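You operate a simulated robot arm through the tools that you are given. There is no shell and no other tool.

Carry out the task below with a simulated robot arm. There is one attempt and no reset: what you move stays moved.

Task
Dye the beaker of clear water with one 10 ml dose, then rock it till even.
Fine: park the nozzle arm; speed 2; stop the mixer, the beaker stays on the plate. Set down upright: what you pick out. Where these are worked on the way, their far stop is far enough and under half their travel is too little: nozzle arm.

Only the result counts: the job must be done as asked and must still hold three seconds after the hand-in. Knocking over, shifting, dropping, spilling or breaking anything else fails it.

Robot
A 7-joint arm with a two-finger parallel gripper, fixed in place. Base frame: the origin is on the floor under the middle of its stand, x ahead of it, y to its left, z up. Lengths are in m, angles in rad, forces in N, time in s.
With the tool pointing down near the work surface it reaches from about 0.42 to 0.9 m from the base axis. Its first joint turns from -2.496 to 2.496 rad. Payload 3 kg.
The TCP is the grasp point between the finger pads, 0.03 m short of the fingertips. In the tool frame z runs along the fingers and y along their closing line. The gripper opens to 0.094 m. The fingers are 0.028 m wide and 0.01 m thick; the gripper's body (0.05 by 0.096 m) begins 0.055 m behind the TCP.
Orientation is told as [roll, pitch, yaw] about the base's x, y, z axes, in that order, counted from this pose: with the fingers straight down and closing along the base's y, the tool's x points along the base's -x, its y along +y and its z along -z.

Tools
- The arm moves only by the tool play_rows. Its argument "motion" is a list of rows, each a list of 6 numbers: the shift along the tool's x, y, z in m, then the turn, a rotation vector about the tool's x, y, z in rad. In form: [[dx, dy, dz, rx, ry, rz], ...]. A call has 1 to 20 rows; each row shifts and turns the commanded pose from where the row before left it, along the tool's axes as they then stand. "jaw" is the gripper command, from -1 (shut) to 1 (fully open), values between in proportion, set as the call begins (left out, the last holds). Each row takes 0.2 s and may step no farther than 0.05 m and 0.15 rad from the row before; otherwise, or with a gripper value out of range, the whole call is refused. Where a pose cannot be reached the arm comes as near as it can. A force on the tool above 60 N (or 10 N above the force at the start of the call, whichever is more), or a blocked arm, ends the call early, and 0.2 s more pass. Each finger travels about 0.072 m/s and halts on what it meets, pressing with about 43 N; the grip force reading is that of the motor and also rises with nothing between the fingers. The clock runs only during rows and for 0.2 s after the last one: add rows that do not move to give the fingers time. The reply holds the time, the measured pose of the TCP, the force on the tool along the base axes, the opening and the grip force, in the units named above and with some noise, with the torque about the TCP (base axes, N m) and any sound that the robot's microphone picked up.
- Cameras (640 x 400 px; columns grow to the right, rows downward): "scene" is fixed at [0.0519, 0.6617, 1.65]; the picture's right is [-0.71, -0.70, 0.00], its down [-0.40, 0.41, -0.82] and it looks along [0.58, -0.58, -0.57] (base axes); focal length 309 px, centre (320, 200). "wrist" rides on the gripper at [0.076, 0.014, -0.102] in the tool frame; the picture's right is [-0.18, 0.98, 0.00], its down [-0.75, -0.14, -0.64] and it looks along [-0.63, -0.12, 0.77] (tool axes); focal length 243 px, centre (320, 200). There is no depth. A picture from a camera that has moved, and an enlarged one, comes with that camera's place and axes in the base frame and with its lens. The place of the scene camera against the robot may be out by one fixed shift of up to 0.025 m in any direction.
- camera(camera): a new picture of that camera. No time passes.
- enlarge(camera, box): a new picture of the part [left, top, right, bottom] of that camera's present view, enlarged. No time passes.
- close_job(): hands the job in; it is judged then, once.

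Places have to be worked out from the pictures, the camera data and where the tool is seen. Open the gripper and draw the arm clear of the work before you hand the job in, unless the task says otherwise.

The tools are called as name(argument=value, ...) on one line, values as JSON. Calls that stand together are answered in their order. play_rows: Moves the arm, as the interface text tells. Its arguments: {"type":"object","properties":{"motion":{"type":"array","items":{"type":"array","items":{"type":"number"}}},"jaw":{"type":"number"}},"required":["motion"]} The other tools are called the same way: camera (camera) takes a picture; enlarge (camera, box) takes an enlarged picture of a part of a camera's view; close_job () hands the job in.

At the start:

```text
time_s: 0.0
position: [0.5338, -0.1304, 1.212]
ee_rot: [0.001, 0.0, -0.002]
contact_force: [-0.6, 0.7, 0.6]
torque: [-0.05, 0.04, 0.0]
finger_gap: 0.0941
gripper_force: 0.1
```

scene: 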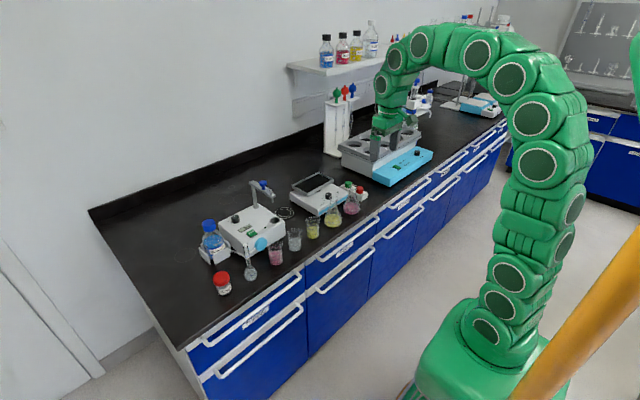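
wrist: 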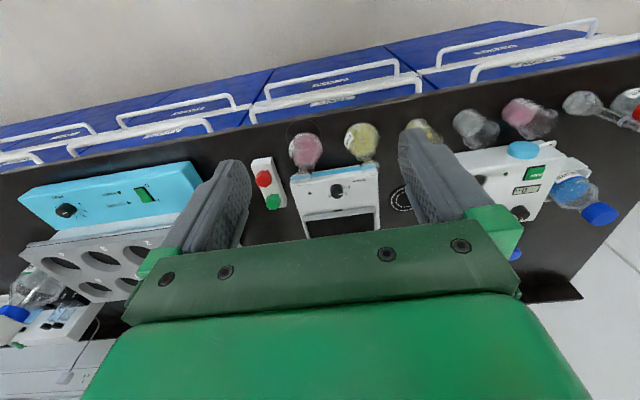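

I'll start by looking closely at the scene to identify the objects on the bench.

enlarge(camera="scene", box=[190, 160, 310, 300])

enlarge(camera="scene", box=[280, 150, 400, 240])

enlarge(camera="scene", box=[280, 60, 520, 200])

enlarge(camera="wrist", box=[240, 70, 640, 270])

```text
2.86 times, centred on (250, 230) of scene
camera zoom: at [0.0519, 0.6617, 1.65], right [-0.71, -0.7, 0.0], down [-0.4, 0.41, -0.82], along [0.58, -0.58, -0.57], focal length 883 px, centre (520, 114)
```

zoom: 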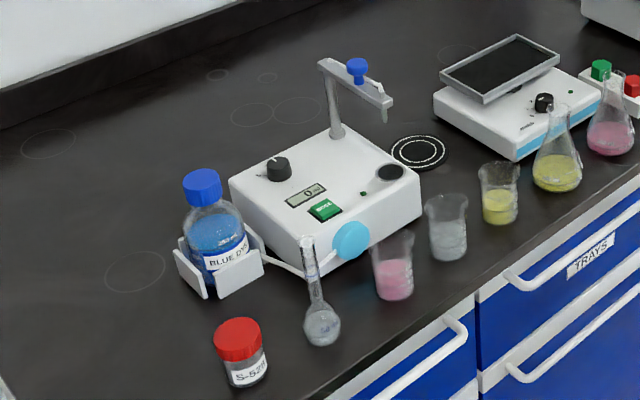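

```text
4.44 times, centred on (340, 195) of scene
camera zoom: at [0.0519, 0.6617, 1.65], right [-0.71, -0.7, 0.0], down [-0.4, 0.41, -0.82], along [0.58, -0.58, -0.57], focal length 1374 px, centre (231, 222)
```

zoom: 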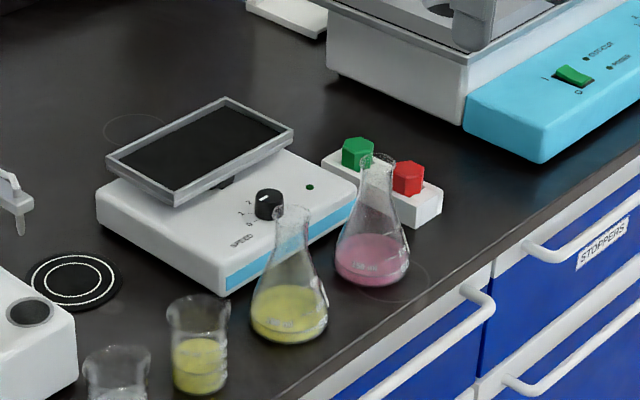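

```text
2.67 times, centred on (400, 130) of scene
camera zoom: at [0.0519, 0.6617, 1.65], right [-0.71, -0.7, 0.0], down [-0.4, 0.41, -0.82], along [0.58, -0.58, -0.57], focal length 824 px, centre (107, 387)
```

zoom: 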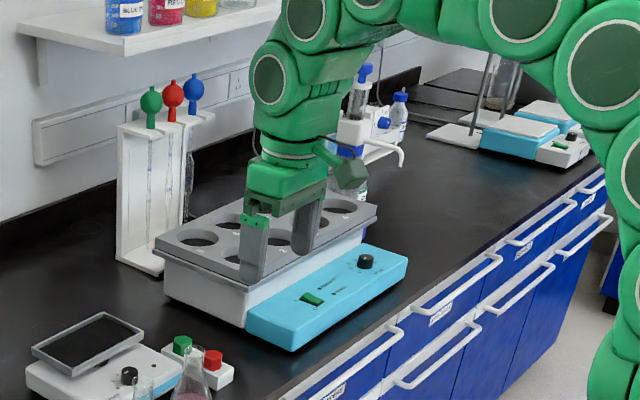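

```text
1.60 times, centred on (440, 170) of wrist
camera zoom: at [0.4579, -0.1166, 1.3158], right [0.18, 0.98, 0.0], down [0.75, -0.14, 0.64], along [0.63, -0.12, -0.77], focal length 388 px, centre (128, 248)
```

zoom: 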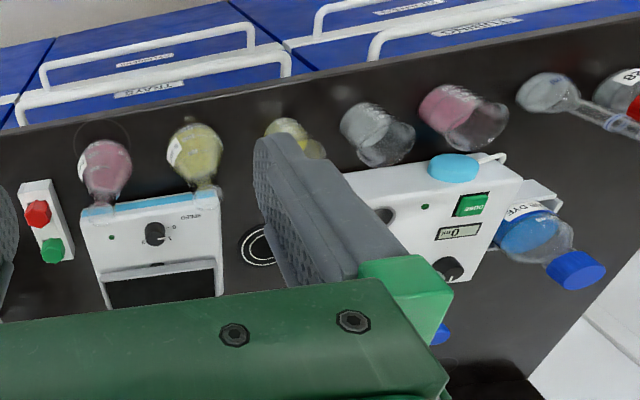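

The dispenser (white box with the blue-knobbed nozzle arm, dial, display and DOSE button) stands at roughly (0.8, 0.25). The ringed pad is beside it, and the rocker with its SPEED knob is further toward −y. I'll move the arm sideways, high up, to get wrist views of the dispenser area.

play_rows(motion=[[0.014, 0.05, 0, 0, 0, 0], [0.014, 0.05, 0, 0, 0, 0], [0.014, 0.05, 0, 0, 0, 0], [0.014, 0.05, 0, 0, 0, 0], [0.014, 0.05, 0, 0, 0, 0], [0.014, 0.05, 0, 0, 0, 0], [0, 0, 0, 0, 0, 0]], jaw=-1)

```text
refused: row 1 steps farther than a row can; nothing moved
```

Nothing moved because the combined step was over 0.05 m, so I'll use smaller steps.

play_rows(motion=[[0.012, 0.045, 0, 0, 0, 0], [0.012, 0.045, 0, 0, 0, 0], [0.012, 0.045, 0, 0, 0, 0], [0.012, 0.045, 0, 0, 0, 0], [0.012, 0.045, 0, 0, 0, 0], [0.012, 0.045, 0, 0, 0, 0], [0.012, 0.045, 0, 0, 0, 0], [0, 0, 0, 0, 0, 0]], jaw=-1)

camera(camera="wrist")

camera(camera="scene")

```text
time_s: 1.8
position: [0.4489, 0.1854, 1.2127]
ee_rot: [-0.001, 0.002, 0.0]
contact_force: [0.1, 0.0, 0.4]
torque: [0.01, 0.01, -0.01]
finger_gap: 0.0
gripper_force: 33.3
```

```text
taken
camera wrist: at [0.3733, 0.1989, 1.3167], right [0.18, 0.98, 0.0], down [0.75, -0.14, 0.64], along [0.63, -0.12, -0.77], focal length 243 px, centre (320, 200)
```

wrist: 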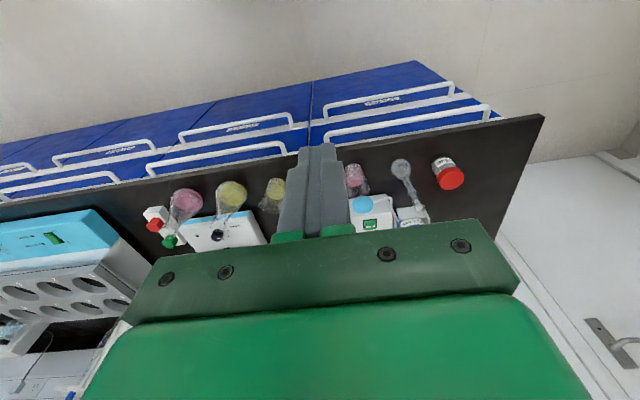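

```text
taken
```

scene: 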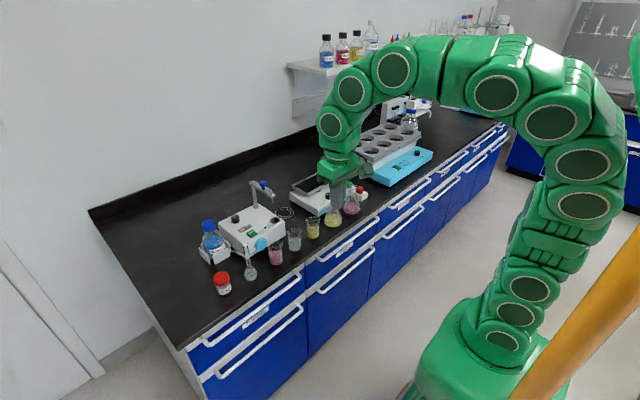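

The clear-water beaker looks hidden behind the fingers here. I'll move forward and to the left for a better look at the dispenser.

play_rows(motion=[[-0.03, 0.038, 0, 0, 0, 0], [-0.03, 0.038, 0, 0, 0, 0], [-0.03, 0.038, 0, 0, 0, 0], [-0.03, 0.038, 0, 0, 0, 0], [0, 0, 0, 0, 0, 0]])

camera(camera="wrist")

enlarge(camera="wrist", box=[100, 20, 340, 170])

enlarge(camera="wrist", box=[300, 40, 540, 230])

```text
time_s: 3.0
position: [0.5703, 0.3359, 1.2119]
ee_rot: [0.0, -0.003, 0.001]
contact_force: [-0.7, 0.2, 1.0]
torque: [0.03, 0.0, 0.03]
finger_gap: 0.0
gripper_force: 33.0
```

```text
taken
camera wrist: at [0.4942, 0.3502, 1.3157], right [0.18, 0.98, 0.0], down [0.75, -0.14, 0.64], along [0.63, -0.12, -0.77], focal length 243 px, centre (320, 200)
```

wrist: 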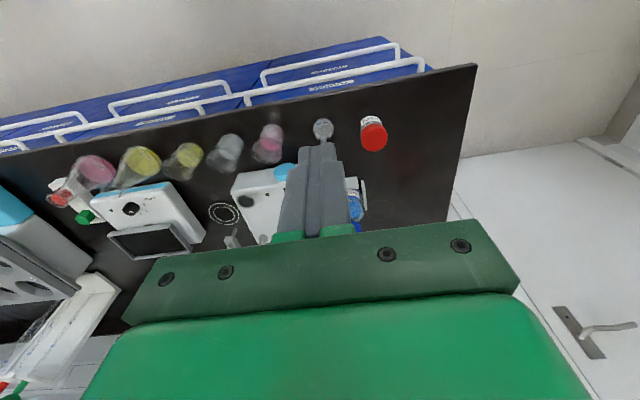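

```text
2.67 times, centred on (220, 95) of wrist
camera zoom: at [0.4942, 0.3502, 1.3157], right [0.18, 0.98, 0.0], down [0.75, -0.14, 0.64], along [0.63, -0.12, -0.77], focal length 647 px, centre (587, 480)
```

zoom: 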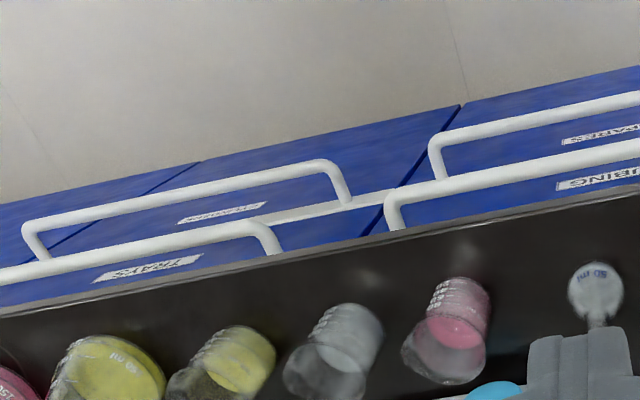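

```text
2.11 times, centred on (420, 135) of wrist
camera zoom: at [0.4942, 0.3502, 1.3157], right [0.18, 0.98, 0.0], down [0.75, -0.14, 0.64], along [0.63, -0.12, -0.77], focal length 511 px, centre (110, 337)
```

zoom: 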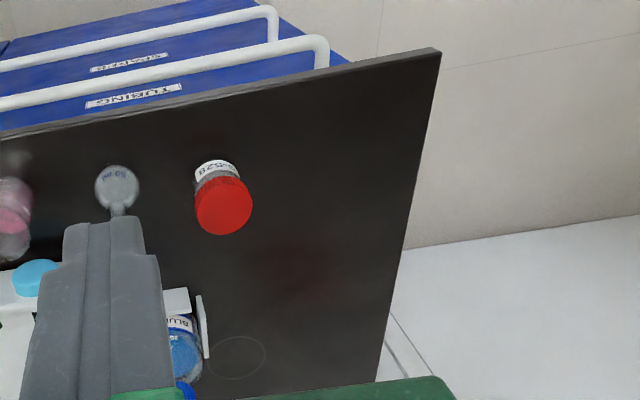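

Combining the two wrist views puts the bench surface at about z ≈ 0.84 and the ring pad at about (0.884, 0.015). I'll move right to see the dispenser to the left of the fingers.

play_rows(motion=[[0.0, -0.045, 0.01, 0, 0, 0], [0.0, -0.045, 0.01, 0, 0, 0], [0.0, -0.045, 0.01, 0, 0, 0], [0.0, -0.045, 0.01, 0, 0, 0], [0.0, -0.045, 0.01, 0, 0, 0], [0.0, -0.045, 0.01, 0, 0, 0], [0, 0, 0, 0, 0, 0]])

camera(camera="wrist")

enlarge(camera="wrist", box=[340, 60, 600, 230])

enlarge(camera="wrist", box=[60, 60, 320, 260])

```text
time_s: 4.6
position: [0.5693, 0.0655, 1.1532]
ee_rot: [0.0, 0.002, 0.002]
contact_force: [0.1, 0.1, 0.4]
torque: [0.01, 0.0, 0.01]
finger_gap: 0.0
gripper_force: 33.4
```

```text
taken
camera wrist: at [0.494, 0.0805, 1.2558], right [0.18, 0.98, 0.0], down [0.75, -0.14, 0.64], along [0.63, -0.12, -0.77], focal length 243 px, centre (320, 200)
```

wrist: 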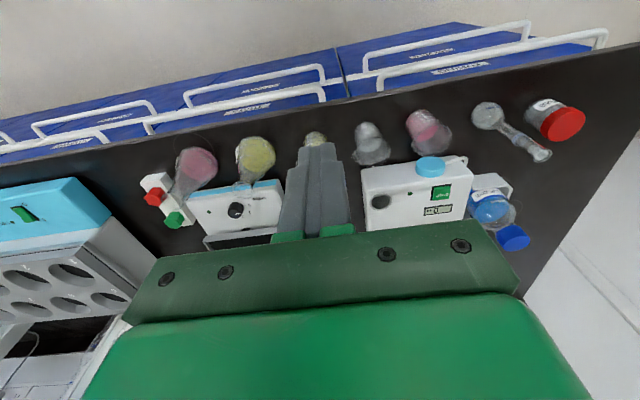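

```text
2.35 times, centred on (470, 145) of wrist
camera zoom: at [0.494, 0.0805, 1.2558], right [0.18, 0.98, 0.0], down [0.75, -0.14, 0.64], along [0.63, -0.12, -0.77], focal length 571 px, centre (-33, 329)
```

zoom: 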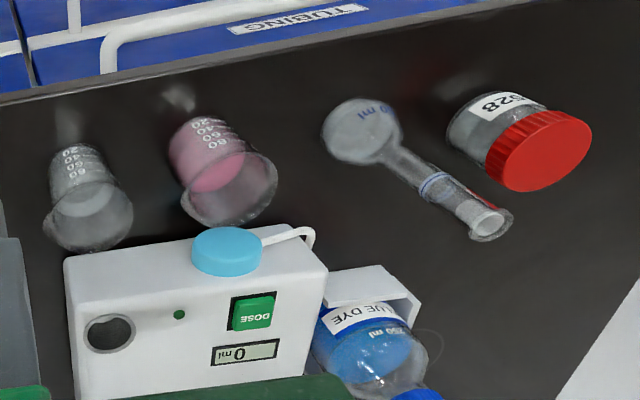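

```text
2.00 times, centred on (190, 160) of wrist
camera zoom: at [0.494, 0.0805, 1.2558], right [0.18, 0.98, 0.0], down [0.75, -0.14, 0.64], along [0.63, -0.12, -0.77], focal length 485 px, centre (580, 280)
```

zoom: 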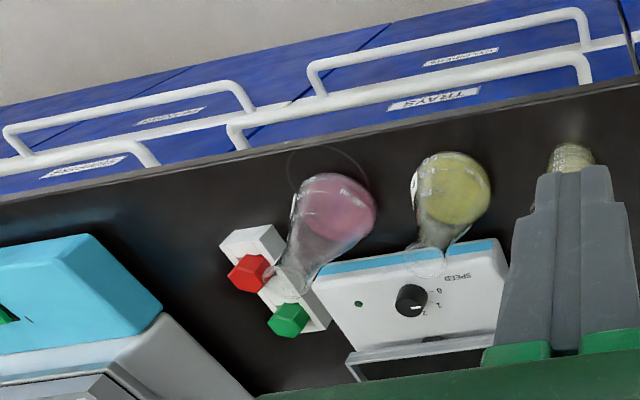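

The positions are consistent across views:
- Clear beaker: about (0.69, 0.13).
- DOSE button: about (0.791, 0.245, 0.92).
- Rocker SPEED knob: about (0.777, −0.138, 0.904).
- Blue knob on the nozzle arm: about (0.838, 0.142, 1.06), with the arm parked over its drip cup.

I'll raise up and move forward to view the dial and nozzle from behind.

play_rows(motion=[[-0.03, 0.0, -0.02, 0, 0, 0], [-0.03, 0.0, -0.02, 0, 0, 0], [-0.03, 0.0, -0.02, 0, 0, 0], [-0.03, -0.02, 0, 0, 0, 0], [0, -0.03, 0, 0, 0, 0], [0, -0.03, 0, 0, 0, 0], [0, 0, 0, 0, 0, 0]])

camera(camera="wrist")

enlarge(camera="wrist", box=[360, 80, 620, 240])

enlarge(camera="wrist", box=[100, 80, 320, 260])

```text
time_s: 6.2
position: [0.6892, -0.0147, 1.2117]
ee_rot: [0.0, -0.001, 0.002]
contact_force: [-0.3, -0.3, 0.2]
torque: [0.02, -0.02, 0.03]
finger_gap: 0.0001
gripper_force: 32.5
```

```text
taken
camera wrist: at [0.614, 0.0002, 1.3156], right [0.18, 0.98, 0.0], down [0.75, -0.14, 0.64], along [0.63, -0.12, -0.77], focal length 243 px, centre (320, 200)
```

wrist: 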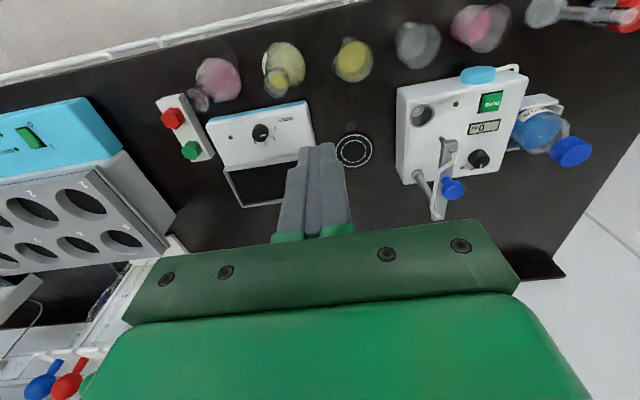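

```text
2.46 times, centred on (490, 160) of wrist
camera zoom: at [0.614, 0.0002, 1.3156], right [0.18, 0.98, 0.0], down [0.75, -0.14, 0.64], along [0.63, -0.12, -0.77], focal length 597 px, centre (-98, 298)
```

zoom: 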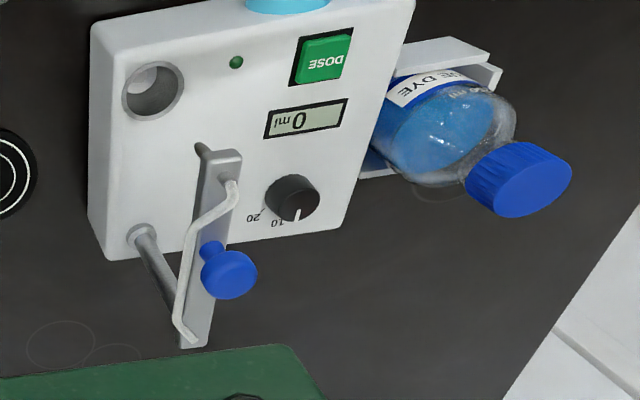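

```text
2.22 times, centred on (210, 170) of wrist
camera zoom: at [0.614, 0.0002, 1.3156], right [0.18, 0.98, 0.0], down [0.75, -0.14, 0.64], along [0.63, -0.12, -0.77], focal length 539 px, centre (564, 267)
```

zoom: 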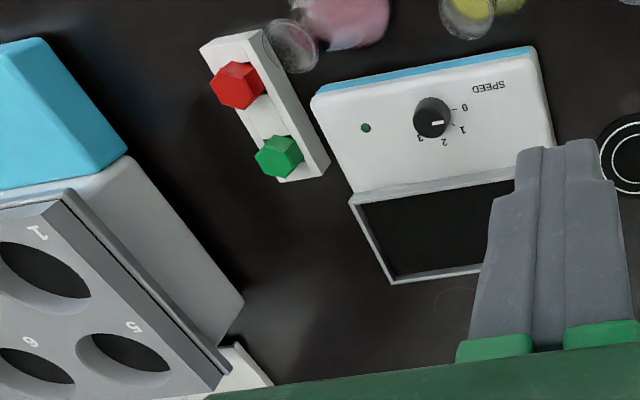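

This view shows everything clearly, so I'll zoom in further on both dials and the nozzle arm.

enlarge(camera="wrist", box=[450, 140, 510, 180])

enlarge(camera="wrist", box=[235, 110, 295, 150])

enlarge(camera="scene", box=[215, 170, 305, 240])

enlarge(camera="scene", box=[280, 160, 360, 225])

```text
10.00 times, centred on (480, 160) of wrist
camera zoom: at [0.614, 0.0002, 1.3156], right [0.18, 0.98, 0.0], down [0.75, -0.14, 0.64], along [0.63, -0.12, -0.77], focal length 2426 px, centre (-1280, 600)
```

zoom: 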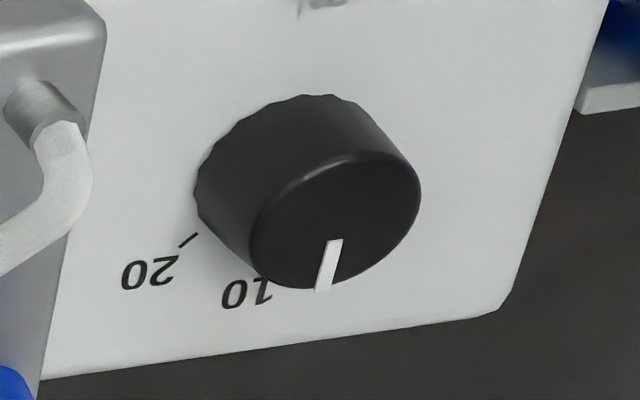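

```text
10.00 times, centred on (265, 130) of wrist
camera zoom: at [0.614, 0.0002, 1.3156], right [0.18, 0.98, 0.0], down [0.75, -0.14, 0.64], along [0.63, -0.12, -0.77], focal length 2426 px, centre (870, 900)
```

zoom: 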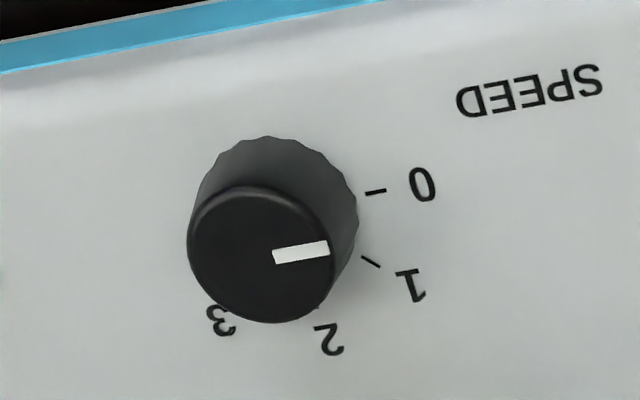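

```text
5.71 times, centred on (260, 205) of scene
camera zoom: at [0.0519, 0.6617, 1.65], right [-0.71, -0.7, 0.0], down [-0.4, 0.41, -0.82], along [0.58, -0.58, -0.57], focal length 1766 px, centre (663, 171)
```

zoom: 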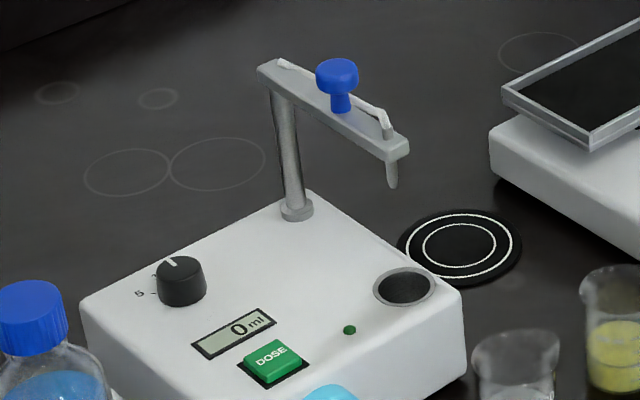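

```text
6.15 times, centred on (320, 192) of scene
camera zoom: at [0.0519, 0.6617, 1.65], right [-0.71, -0.7, 0.0], down [-0.4, 0.41, -0.82], along [0.58, -0.58, -0.57], focal length 1902 px, centre (320, 246)
```

zoom: 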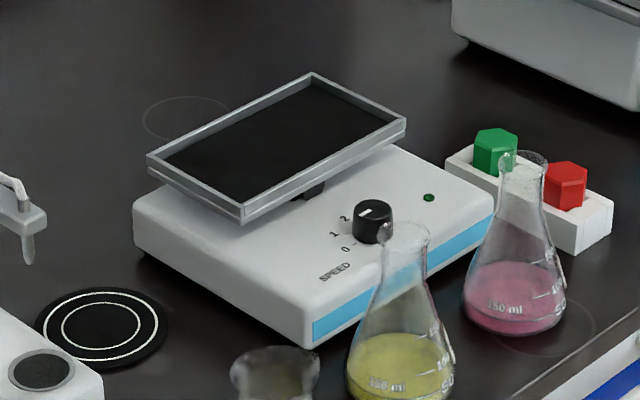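

Dial labels read 5, 10 and 20, spaced 45° apart, and the dispenser pointer seems to face forward, at 10. The SPEED pointer faces +y, at 0, so speed 2 is forward (+x), a 90° clockwise turn. I'll move to the right to see the rocker plate from the other side and check its tilt.

play_rows(motion=[[0, -0.045, 0, 0, 0, 0], [0, -0.045, 0, 0, 0, 0], [0, -0.045, 0, 0, 0, 0], [0, -0.045, 0, 0, 0, 0], [0, -0.045, 0, 0, 0, 0], [0, -0.045, 0, 0, 0, 0], [0, 0, 0, 0, 0, 0]])

camera(camera="wrist")

enlarge(camera="wrist", box=[300, 80, 500, 210])

enlarge(camera="scene", box=[285, 165, 345, 210])

```text
time_s: 7.8
position: [0.6899, -0.2826, 1.2133]
ee_rot: [0.001, 0.001, 0.003]
contact_force: [-0.9, 0.2, -0.3]
torque: [0.0, -0.03, 0.02]
finger_gap: 0.0
gripper_force: 33.5
```

```text
taken
camera wrist: at [0.6141, -0.2689, 1.316], right [0.18, 0.98, 0.0], down [0.75, -0.14, 0.64], along [0.63, -0.12, -0.77], focal length 243 px, centre (320, 200)
```

wrist: 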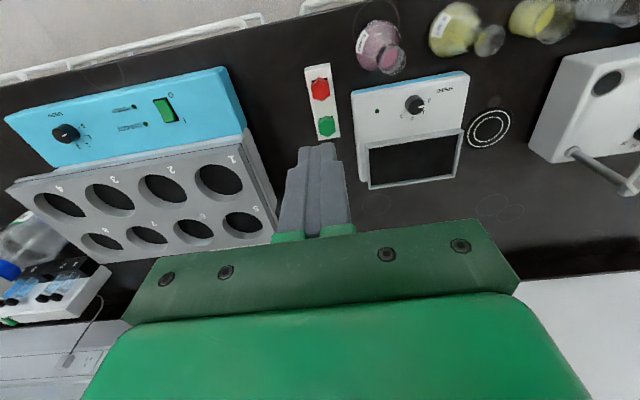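

```text
3.08 times, centred on (400, 145) of wrist
camera zoom: at [0.6141, -0.2689, 1.316], right [0.18, 0.98, 0.0], down [0.75, -0.14, 0.64], along [0.63, -0.12, -0.77], focal length 746 px, centre (74, 369)
```

zoom: 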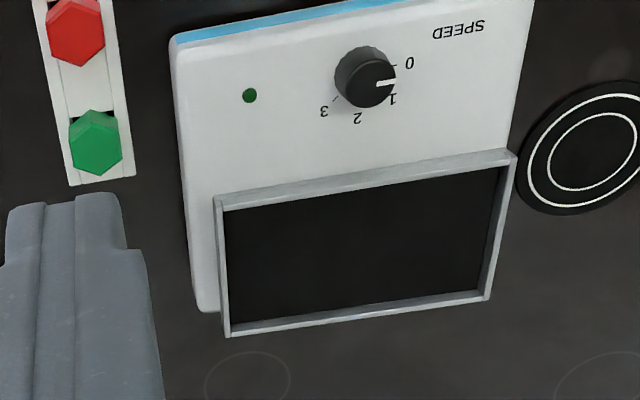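

```text
8.89 times, centred on (315, 188) of scene
camera zoom: at [0.0519, 0.6617, 1.65], right [-0.71, -0.7, 0.0], down [-0.4, 0.41, -0.82], along [0.58, -0.58, -0.57], focal length 2748 px, centre (364, 311)
```

zoom: 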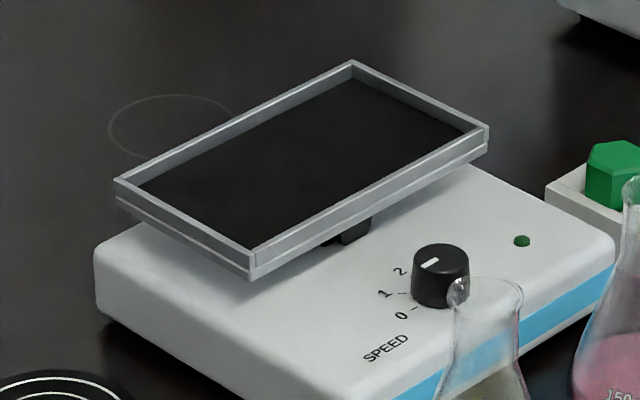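

The two wrist views agree with the scene view: the plate is level, with its rim at z ≈ 0.93, x from 0.83 to 0.92 and y from −0.22 to −0.06. The ring pad is at about (0.877, 0.027). I'll go back and look at the dispenser dial from closer up.

play_rows(motion=[[-0.006, 0.045, 0, 0, 0, 0], [-0.006, 0.045, 0, 0, 0, 0], [-0.006, 0.045, 0, 0, 0, 0], [-0.006, 0.045, 0, 0, 0, 0], [-0.006, 0.045, 0, 0, 0, 0], [-0.006, 0.045, 0, 0, 0, 0], [-0.006, 0.045, 0, 0, 0, 0], [-0.006, 0.045, 0, 0, 0, 0], [-0.006, 0.045, 0, 0, 0, 0], [0, 0, 0, 0, 0, 0]])

camera(camera="wrist")

enlarge(camera="wrist", box=[350, 100, 470, 190])

enlarge(camera="scene", box=[225, 205, 255, 225])

```text
time_s: 10.0
position: [0.7445, 0.1211, 1.2127]
ee_rot: [0.002, 0.0, 0.001]
contact_force: [0.1, -1.0, -1.2]
torque: [-0.01, -0.02, 0.0]
finger_gap: 0.0004
gripper_force: 33.8
```

```text
taken
camera wrist: at [0.6681, 0.1357, 1.3167], right [0.18, 0.98, 0.0], down [0.75, -0.14, 0.64], along [0.63, -0.12, -0.77], focal length 243 px, centre (320, 200)
```

wrist: 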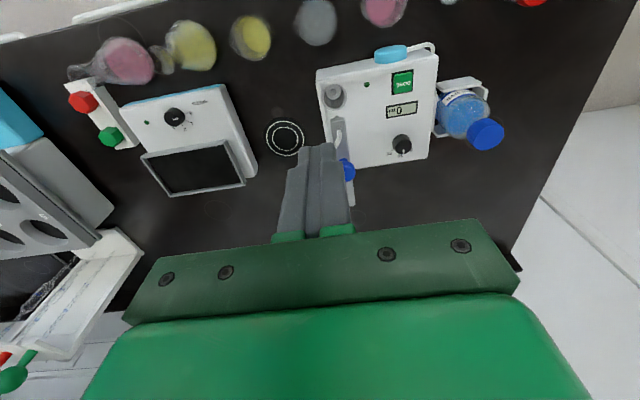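

```text
4.44 times, centred on (410, 145) of wrist
camera zoom: at [0.6681, 0.1357, 1.3167], right [0.18, 0.98, 0.0], down [0.75, -0.14, 0.64], along [0.63, -0.12, -0.77], focal length 1078 px, centre (-80, 444)
```

zoom: 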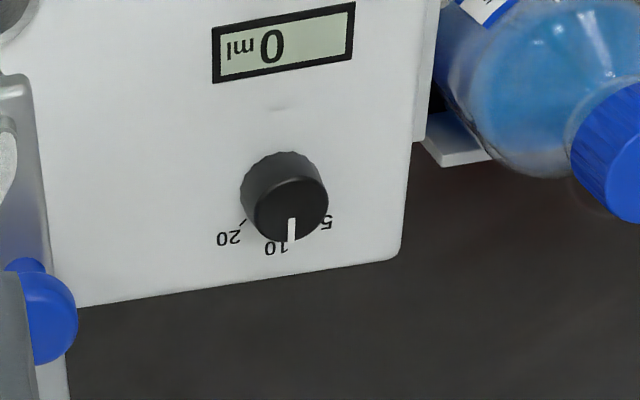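

```text
16.00 times, centred on (240, 215) of scene
camera zoom: at [0.0519, 0.6617, 1.65], right [-0.71, -0.7, 0.0], down [-0.4, 0.41, -0.82], along [0.58, -0.58, -0.57], focal length 4946 px, centre (1600, -40)
```

zoom: 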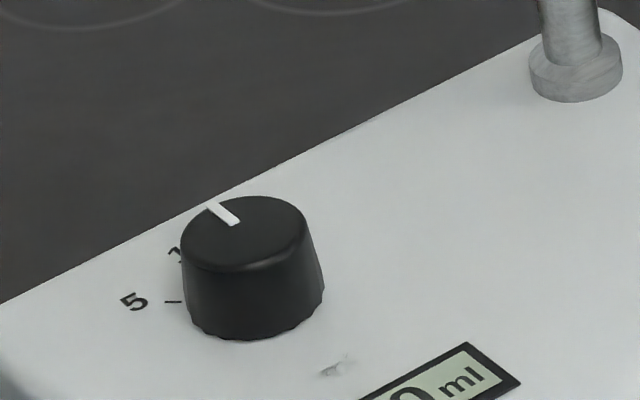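

The dial pointer is on "10", so the dose is already set. The nozzle is parked and the display shows 0 ml. Next I'll zoom in on the clear beaker to fix its position.

enlarge(camera="wrist", box=[220, 0, 420, 100])

enlarge(camera="scene", box=[265, 215, 325, 260])

```text
3.20 times, centred on (320, 50) of wrist
camera zoom: at [0.6681, 0.1357, 1.3167], right [0.18, 0.98, 0.0], down [0.75, -0.14, 0.64], along [0.63, -0.12, -0.77], focal length 776 px, centre (320, 680)
```

zoom: 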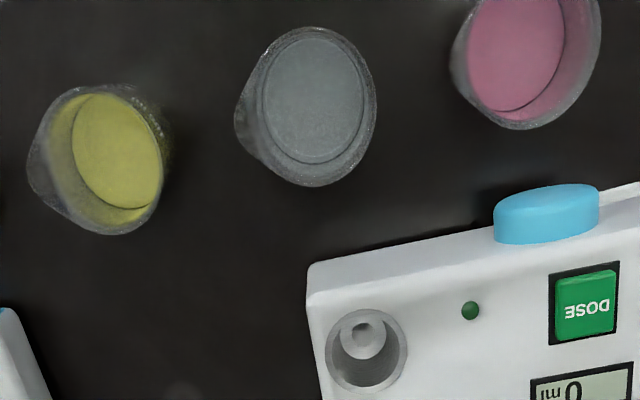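

```text
8.89 times, centred on (295, 238) of scene
camera zoom: at [0.0519, 0.6617, 1.65], right [-0.71, -0.7, 0.0], down [-0.4, 0.41, -0.82], along [0.58, -0.58, -0.57], focal length 2748 px, centre (542, -133)
```

zoom: 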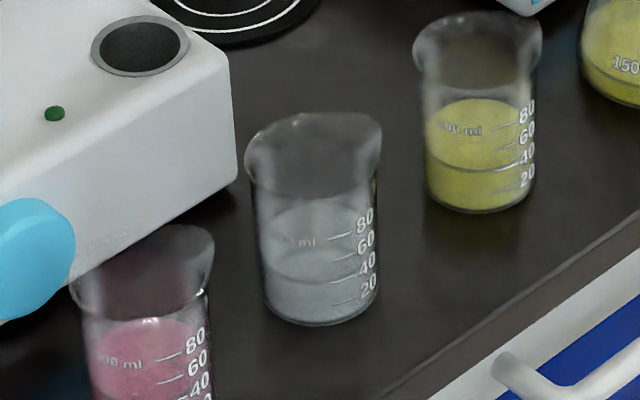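

The clear beaker is centred at about (0.692, 0.128), with its rim about 53 mm across and a small spout toward −y. I'll open to about 75 mm, move above it, and check alignment before going down.

play_rows(motion=[[0.026, 0.0035, 0.03, 0, 0, 0], [0.026, 0.0035, 0.03, 0, 0, 0], [0, 0, 0.045, 0, 0, 0], [0, 0, 0.045, 0, 0, 0], [0, 0, 0.04, 0, 0, 0], [0, 0, 0, 0, 0, 0]], jaw=0.6)

camera(camera="wrist")

enlarge(camera="scene", box=[230, 160, 350, 260])

```text
time_s: 11.4
position: [0.6929, 0.1269, 1.0225]
ee_rot: [0.0, 0.001, 0.0]
contact_force: [-0.4, 0.6, 0.9]
torque: [0.01, 0.01, 0.05]
finger_gap: 0.0753
gripper_force: 0.1
```

```text
taken
camera wrist: at [0.6159, 0.1422, 1.1263], right [0.18, 0.98, 0.0], down [0.75, -0.14, 0.64], along [0.63, -0.12, -0.77], focal length 243 px, centre (320, 200)
```

wrist: 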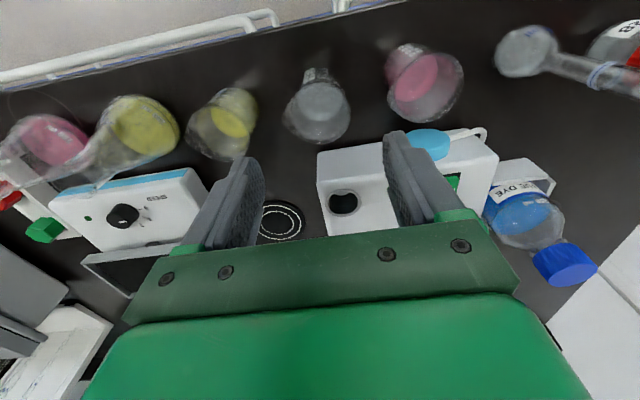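

```text
4.00 times, centred on (290, 210) of scene
camera zoom: at [0.0519, 0.6617, 1.65], right [-0.71, -0.7, 0.0], down [-0.4, 0.41, -0.82], along [0.58, -0.58, -0.57], focal length 1236 px, centre (440, 160)
```

zoom: 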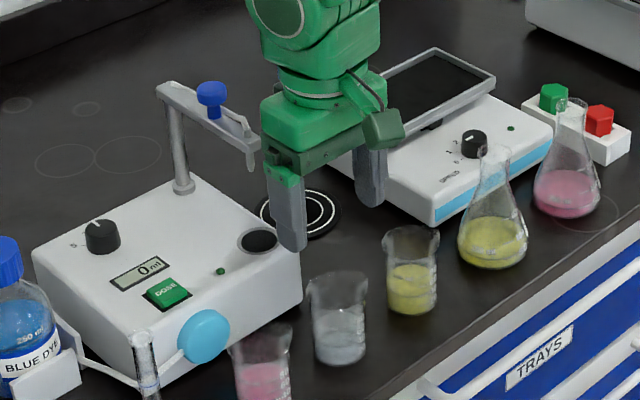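

The fingers straddle the clear beaker with margin to its neighbours. I'll lower the TCP to about z 0.89.

play_rows(motion=[[0, 0.0005, 0.03, 0, 0, 0], [0, 0, 0.03, 0, 0, 0], [0, 0, 0.03, 0, 0, 0], [0, 0, 0.02, 0, 0, 0], [0, 0, 0.012, 0, 0, 0], [0, 0, 0.01, 0, 0, 0], [0, 0, 0, 0, 0, 0]])

camera(camera="wrist")

enlarge(camera="scene", box=[250, 190, 340, 260])

```text
time_s: 13.0
position: [0.6917, 0.1288, 0.8899]
ee_rot: [-0.001, -0.001, 0.0]
contact_force: [0.7, -0.7, -0.3]
torque: [-0.01, -0.01, 0.0]
finger_gap: 0.0754
gripper_force: 0.0
```

```text
taken
camera wrist: at [0.6157, 0.1431, 0.9935], right [0.18, 0.98, 0.0], down [0.75, -0.14, 0.64], along [0.63, -0.12, -0.77], focal length 243 px, centre (320, 200)
```

wrist: 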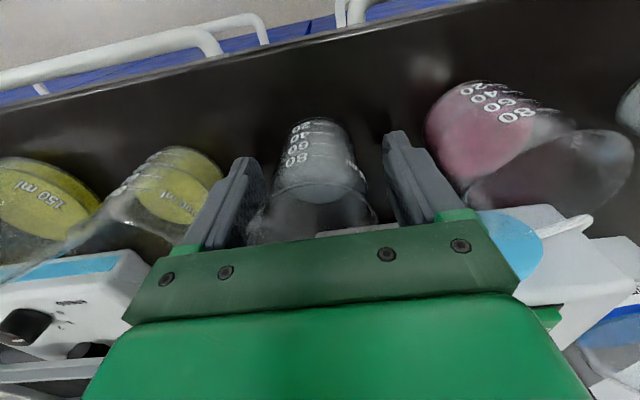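

```text
5.71 times, centred on (295, 225) of scene
camera zoom: at [0.0519, 0.6617, 1.65], right [-0.71, -0.7, 0.0], down [-0.4, 0.41, -0.82], along [0.58, -0.58, -0.57], focal length 1766 px, centre (463, 57)
```

zoom: 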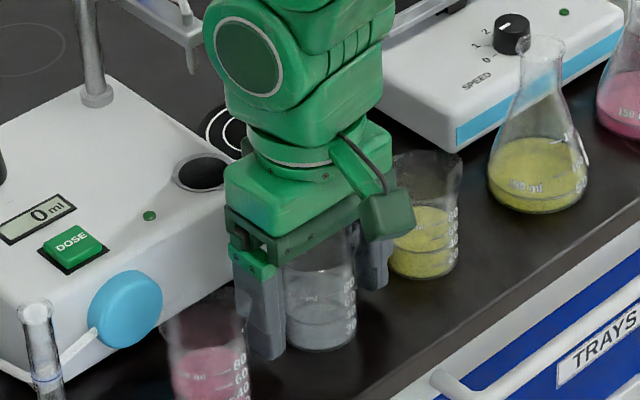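

The beaker is between the fingers without touching anything. I'll close gently to a partial command and read the grip.

play_rows(motion=[[0, 0, 0, 0, 0, 0], [0, 0, 0, 0, 0, 0], [0, 0, 0, 0, 0, 0], [0, 0, 0, 0, 0, 0]], jaw=-0.05)

```text
time_s: 14.0
position: [0.6912, 0.1282, 0.8895]
ee_rot: [-0.002, 0.0, 0.0]
contact_force: [0.3, -0.3, 0.3]
torque: [0.02, 0.02, 0.01]
finger_gap: 0.0488
gripper_force: 43.1
```

The fingers stopped on the beaker at 48.8 mm with 43 N and no sound. I'll lift it slowly and check.

play_rows(motion=[[0, 0, -0.005, 0, 0, 0], [0, 0, -0.01, 0, 0, 0], [0, 0, -0.015, 0, 0, 0], [0, 0, -0.02, 0, 0, 0], [0, 0, -0.02, 0, 0, 0], [0, 0, -0.02, 0, 0, 0], [0, 0, -0.015, 0, 0, 0], [0, 0, -0.005, 0, 0, 0], [0, 0, 0, 0, 0, 0]])

camera(camera="wrist")

enlarge(camera="scene", box=[230, 160, 350, 260])

```text
time_s: 16.0
position: [0.6915, 0.1284, 1.0]
ee_rot: [0.001, 0.0, 0.0]
contact_force: [0.3, 0.6, -1.1]
torque: [-0.03, 0.02, 0.01]
finger_gap: 0.0493
gripper_force: 43.1
```

```text
taken
camera wrist: at [0.6156, 0.1428, 1.104], right [0.18, 0.98, 0.0], down [0.75, -0.14, 0.64], along [0.63, -0.12, -0.77], focal length 243 px, centre (320, 200)
```

wrist: 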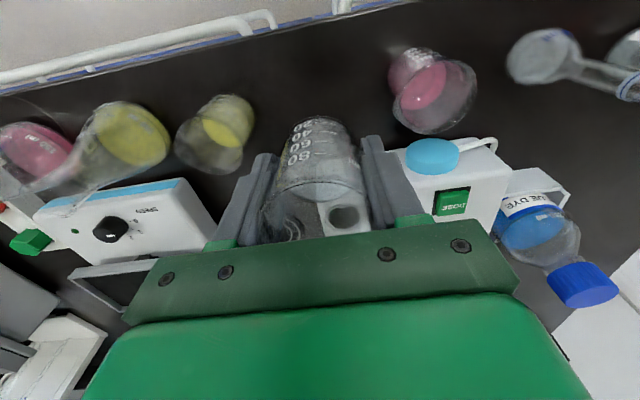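

```text
4.00 times, centred on (290, 210) of scene
camera zoom: at [0.0519, 0.6617, 1.65], right [-0.71, -0.7, 0.0], down [-0.4, 0.41, -0.82], along [0.58, -0.58, -0.57], focal length 1236 px, centre (440, 160)
```

zoom: 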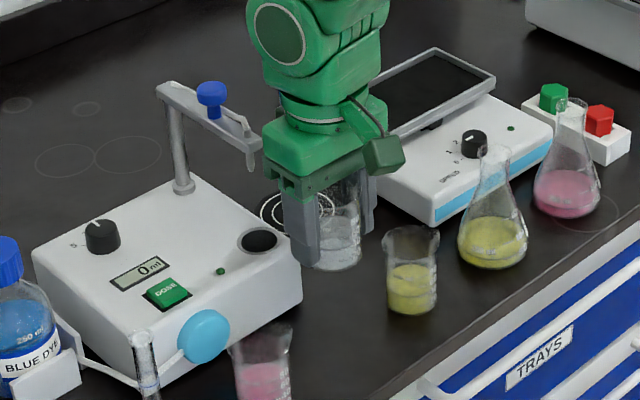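

The beaker is held upright with its water. I'll carry it right first to avoid the nozzle, then forward to above the ring pad at about (0.878, 0.025).

play_rows(motion=[[0, -0.015, -0.01, 0, 0, 0], [0, -0.028, -0.01, 0, 0, 0], [0, -0.03, 0, 0, 0, 0], [0, -0.022, 0, 0, 0, 0], [-0.012, -0.008, 0, 0, 0, 0], [-0.026, 0, 0, 0, 0, 0], [-0.03, 0, 0, 0, 0, 0], [-0.03, 0, 0, 0, 0, 0], [-0.03, 0, 0, 0, 0, 0], [-0.028, 0, 0, 0, 0, 0], [-0.02, 0, 0, 0, 0, 0], [-0.0105, 0, 0, 0, 0, 0], [0, 0, 0, 0, 0, 0], [0, 0, 0, 0, 0, 0]])

camera(camera="wrist")

enlarge(camera="scene", box=[230, 150, 350, 250])

```text
time_s: 19.0
position: [0.8777, 0.0255, 1.0198]
ee_rot: [-0.002, 0.0, 0.001]
contact_force: [0.1, 0.2, -0.8]
torque: [0.01, 0.05, 0.02]
finger_gap: 0.049
gripper_force: 43.1
```

```text
taken
camera wrist: at [0.8021, 0.0397, 1.1235], right [0.18, 0.98, 0.0], down [0.75, -0.14, 0.64], along [0.63, -0.12, -0.77], focal length 243 px, centre (320, 200)
```

wrist: 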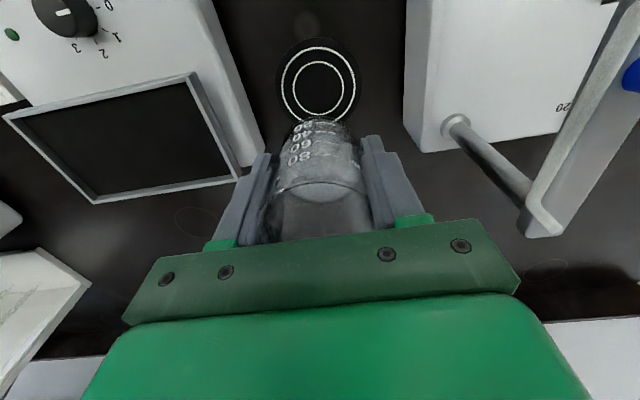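

```text
4.00 times, centred on (290, 200) of scene
camera zoom: at [0.0519, 0.6617, 1.65], right [-0.71, -0.7, 0.0], down [-0.4, 0.41, -0.82], along [0.58, -0.58, -0.57], focal length 1236 px, centre (440, 200)
```

zoom: 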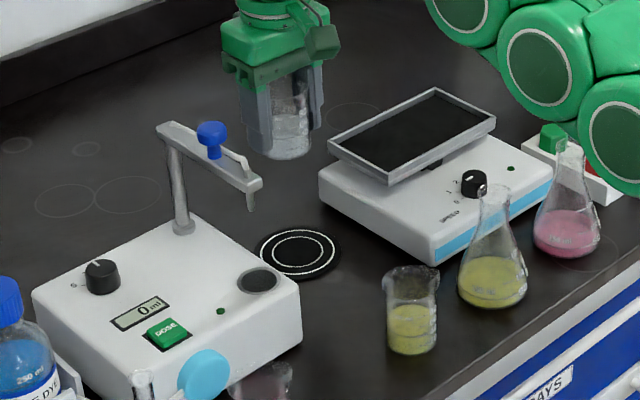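

From here the pad centre reads about (0.873, 0.025). I'll back up 4 mm and lower the beaker onto it, slowing near contact.

play_rows(motion=[[0.004, 0, 0.01, 0, 0, 0], [0, 0, 0.025, 0, 0, 0], [0, 0, 0.03, 0, 0, 0], [0, 0, 0.03, 0, 0, 0], [0, 0, 0.015, 0, 0, 0], [0, 0, 0.008, 0, 0, 0], [0, 0, 0.004, 0, 0, 0], [0, 0, 0, 0, 0, 0]])

enlarge(camera="scene", box=[260, 180, 320, 230])

camera(camera="wrist")

```text
time_s: 20.8
position: [0.8735, 0.0255, 0.8974]
ee_rot: [0.001, 0.0, -0.001]
contact_force: [-0.5, 0.5, -1.3]
torque: [0.0, 0.01, -0.01]
finger_gap: 0.049
gripper_force: 43.0
```

```text
8.00 times, centred on (290, 205) of scene
camera zoom: at [0.0519, 0.6617, 1.65], right [-0.71, -0.7, 0.0], down [-0.4, 0.41, -0.82], along [0.58, -0.58, -0.57], focal length 2473 px, centre (560, 160)
```

zoom: 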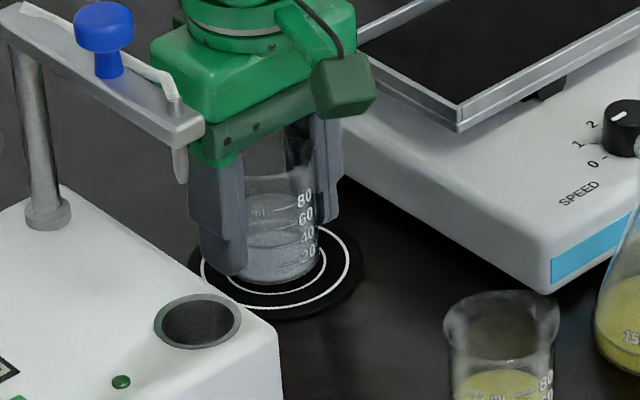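

```text
taken
camera wrist: at [0.7982, 0.0406, 1.0014], right [0.18, 0.98, 0.0], down [0.75, -0.14, 0.64], along [0.63, -0.12, -0.77], focal length 243 px, centre (320, 200)
```

wrist: 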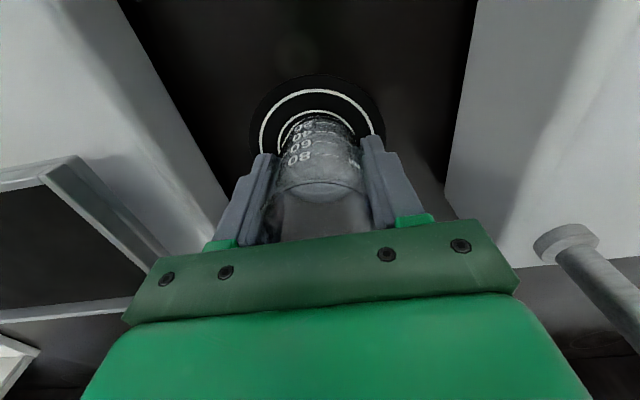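

The beaker is just above the pad and looks centred on the inner ring. I'll lower in 2 mm steps and watch for contact.

play_rows(motion=[[0, 0, 0.002, 0, 0, 0], [0, 0, 0.002, 0, 0, 0], [0, 0, 0, 0, 0, 0]])

```text
time_s: 21.6
position: [0.8749, 0.0261, 0.8928]
ee_rot: [0.0, 0.001, 0.0]
contact_force: [0.6, -1.1, -1.1]
torque: [0.01, 0.0, -0.03]
finger_gap: 0.0489
gripper_force: 43.3
```

No contact yet at z = 0.893, so I'll keep going in smaller steps.

play_rows(motion=[[0, 0, 0.0015, 0, 0, 0], [0, 0, 0, 0, 0, 0]])

enlarge(camera="wrist", box=[240, 60, 400, 160])

```text
time_s: 22.2
position: [0.8743, 0.0263, 0.8936]
ee_rot: [0.0, -0.001, 0.0]
contact_force: [-0.3, 0.5, 9.8]
torque: [0.03, 0.08, 0.01]
finger_gap: 0.049
gripper_force: 43.0
```

```text
4.00 times, centred on (320, 110) of wrist
camera zoom: at [0.7981, 0.0402, 0.9965], right [0.18, 0.98, 0.0], down [0.75, -0.14, 0.64], along [0.63, -0.12, -0.77], focal length 970 px, centre (320, 560)
```

zoom: 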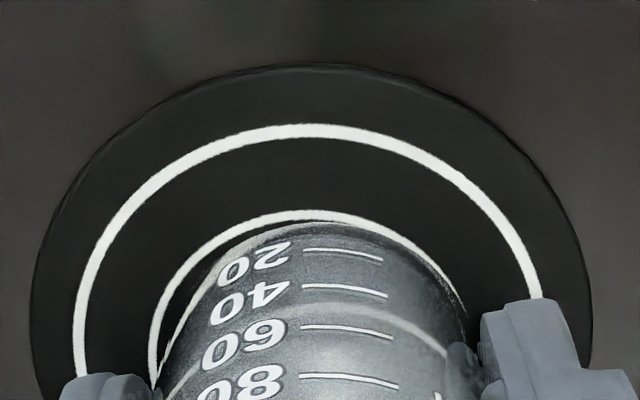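

Contact reads 9.8 N, so the beaker is standing on the pad inside the ring. I'll ease up slightly, open, then withdraw straight up.

play_rows(motion=[[0, 0, -0.001, 0, 0, 0], [0, 0, 0, 0, 0, 0]])

play_rows(motion=[[0, 0, 0, 0, 0, 0], [0, 0, 0, 0, 0, 0], [0, 0, 0, 0, 0, 0]], jaw=0.6)

play_rows(motion=[[0, 0, -0.02, 0, 0, 0], [0, 0, -0.03, 0, 0, 0], [0, 0, -0.045, 0, 0, 0], [0, 0, -0.045, 0, 0, 0], [0, 0, -0.045, 0, 0, 0], [0, 0, -0.045, 0, 0, 0], [0, 0, -0.03, 0, 0, 0], [0, 0, 0, 0, 0, 0]])

camera(camera="wrist")

enlarge(camera="scene", box=[230, 150, 350, 250])

```text
time_s: 22.8
position: [0.8741, 0.0254, 0.8922]
ee_rot: [0.001, 0.0, -0.001]
contact_force: [1.0, 0.1, 0.1]
torque: [0.02, 0.0, 0.0]
finger_gap: 0.0489
gripper_force: 42.5
```

```text
time_s: 23.6
position: [0.8741, 0.0267, 0.8933]
ee_rot: [0.0, -0.001, -0.001]
contact_force: [0.3, 0.6, 0.2]
torque: [0.0, 0.01, -0.02]
finger_gap: 0.0752
gripper_force: 0.0
```

```text
time_s: 25.4
position: [0.8395, 0.0253, 1.1062]
ee_rot: [-0.001, -0.001, 0.0]
contact_force: [0.7, 0.3, 0.2]
torque: [0.01, -0.02, 0.02]
finger_gap: 0.0752
gripper_force: 0.0
out of reach, approached as far as the arm can: row 5, 6, 7
```

```text
taken
camera wrist: at [0.7639, 0.0397, 1.209], right [0.18, 0.98, 0.0], down [0.75, -0.14, 0.64], along [0.63, -0.12, -0.77], focal length 243 px, centre (320, 200)
```

wrist: 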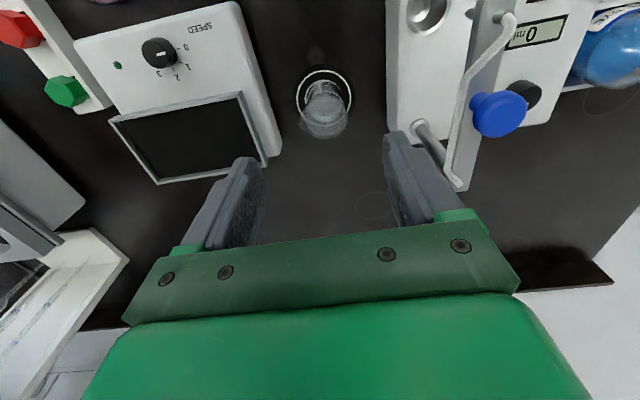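

```text
4.00 times, centred on (290, 200) of scene
camera zoom: at [0.0519, 0.6617, 1.65], right [-0.71, -0.7, 0.0], down [-0.4, 0.41, -0.82], along [0.58, -0.58, -0.57], focal length 1236 px, centre (440, 200)
```

zoom: 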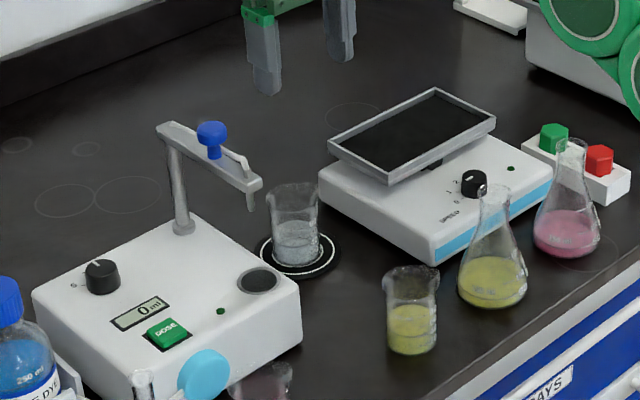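

The beaker stands centred on the pad. The arm hit its reach limit while rising, so I'll back toward the base, close the fingers, and check where it ends up before pushing the nozzle arm.

play_rows(motion=[[0.04, 0, 0, 0, 0, 0], [0.04, 0, 0, 0, 0, 0], [0.04, 0, 0, 0, 0, 0], [0, 0.04, 0, 0, 0, 0], [0, 0.04, 0, 0, 0, 0], [0, 0.04, 0, 0, 0, 0], [0, 0.04, 0, 0, 0, 0], [0, 0, 0, 0, 0, 0]], jaw=-1)

```text
time_s: 27.2
position: [0.7194, 0.1849, 1.1042]
ee_rot: [-0.001, 0.0, 0.0]
contact_force: [-0.5, 1.0, 0.3]
torque: [0.0, 0.03, 0.0]
finger_gap: 0.0
gripper_force: 32.9
```

The commanded pose follows the reached pose, which is good. I'll tilt the fingers about 0.2 rad outward for reach and move to the left side of the parked nozzle beam, at about (0.812, 0.185, 1.04).

play_rows(motion=[[0, 0, 0, 0, -0.1, 0], [0, 0, 0, 0, -0.1, 0], [-0.0196, 0, 0.02, 0, 0, 0], [-0.0196, 0, 0.02, 0, 0, 0], [-0.0196, 0, 0.02, 0, 0, 0], [-0.0196, 0, 0.02, 0, 0, 0], [0, 0, 0, 0, 0, 0]])

camera(camera="wrist")

enlarge(camera="scene", box=[210, 140, 330, 240])

```text
time_s: 28.8
position: [0.8144, 0.1843, 1.0411]
ee_rot: [0.001, -0.2, 0.0]
contact_force: [-0.4, -0.2, 0.2]
torque: [0.0, 0.0, -0.02]
finger_gap: 0.0
gripper_force: 32.8
```

```text
taken
camera wrist: at [0.7191, 0.1988, 1.1278], right [0.18, 0.98, 0.04], down [0.61, -0.14, 0.78], along [0.77, -0.12, -0.63], focal length 243 px, centre (320, 200)
```

wrist: 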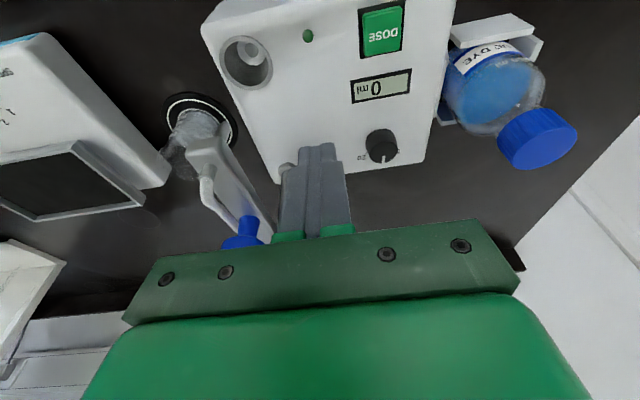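

```text
4.00 times, centred on (270, 190) of scene
camera zoom: at [0.0519, 0.6617, 1.65], right [-0.71, -0.7, 0.0], down [-0.4, 0.41, -0.82], along [0.58, -0.58, -0.57], focal length 1236 px, centre (520, 240)
```

zoom: 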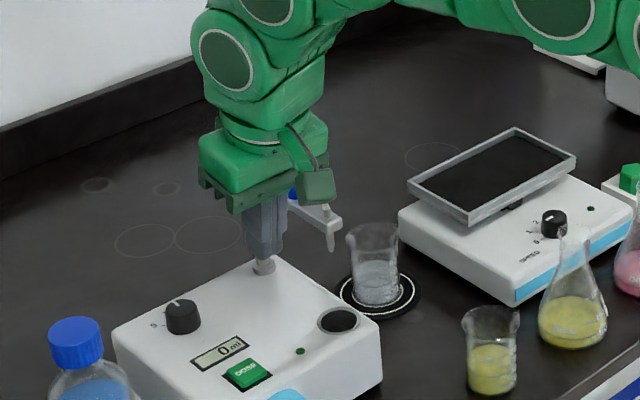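

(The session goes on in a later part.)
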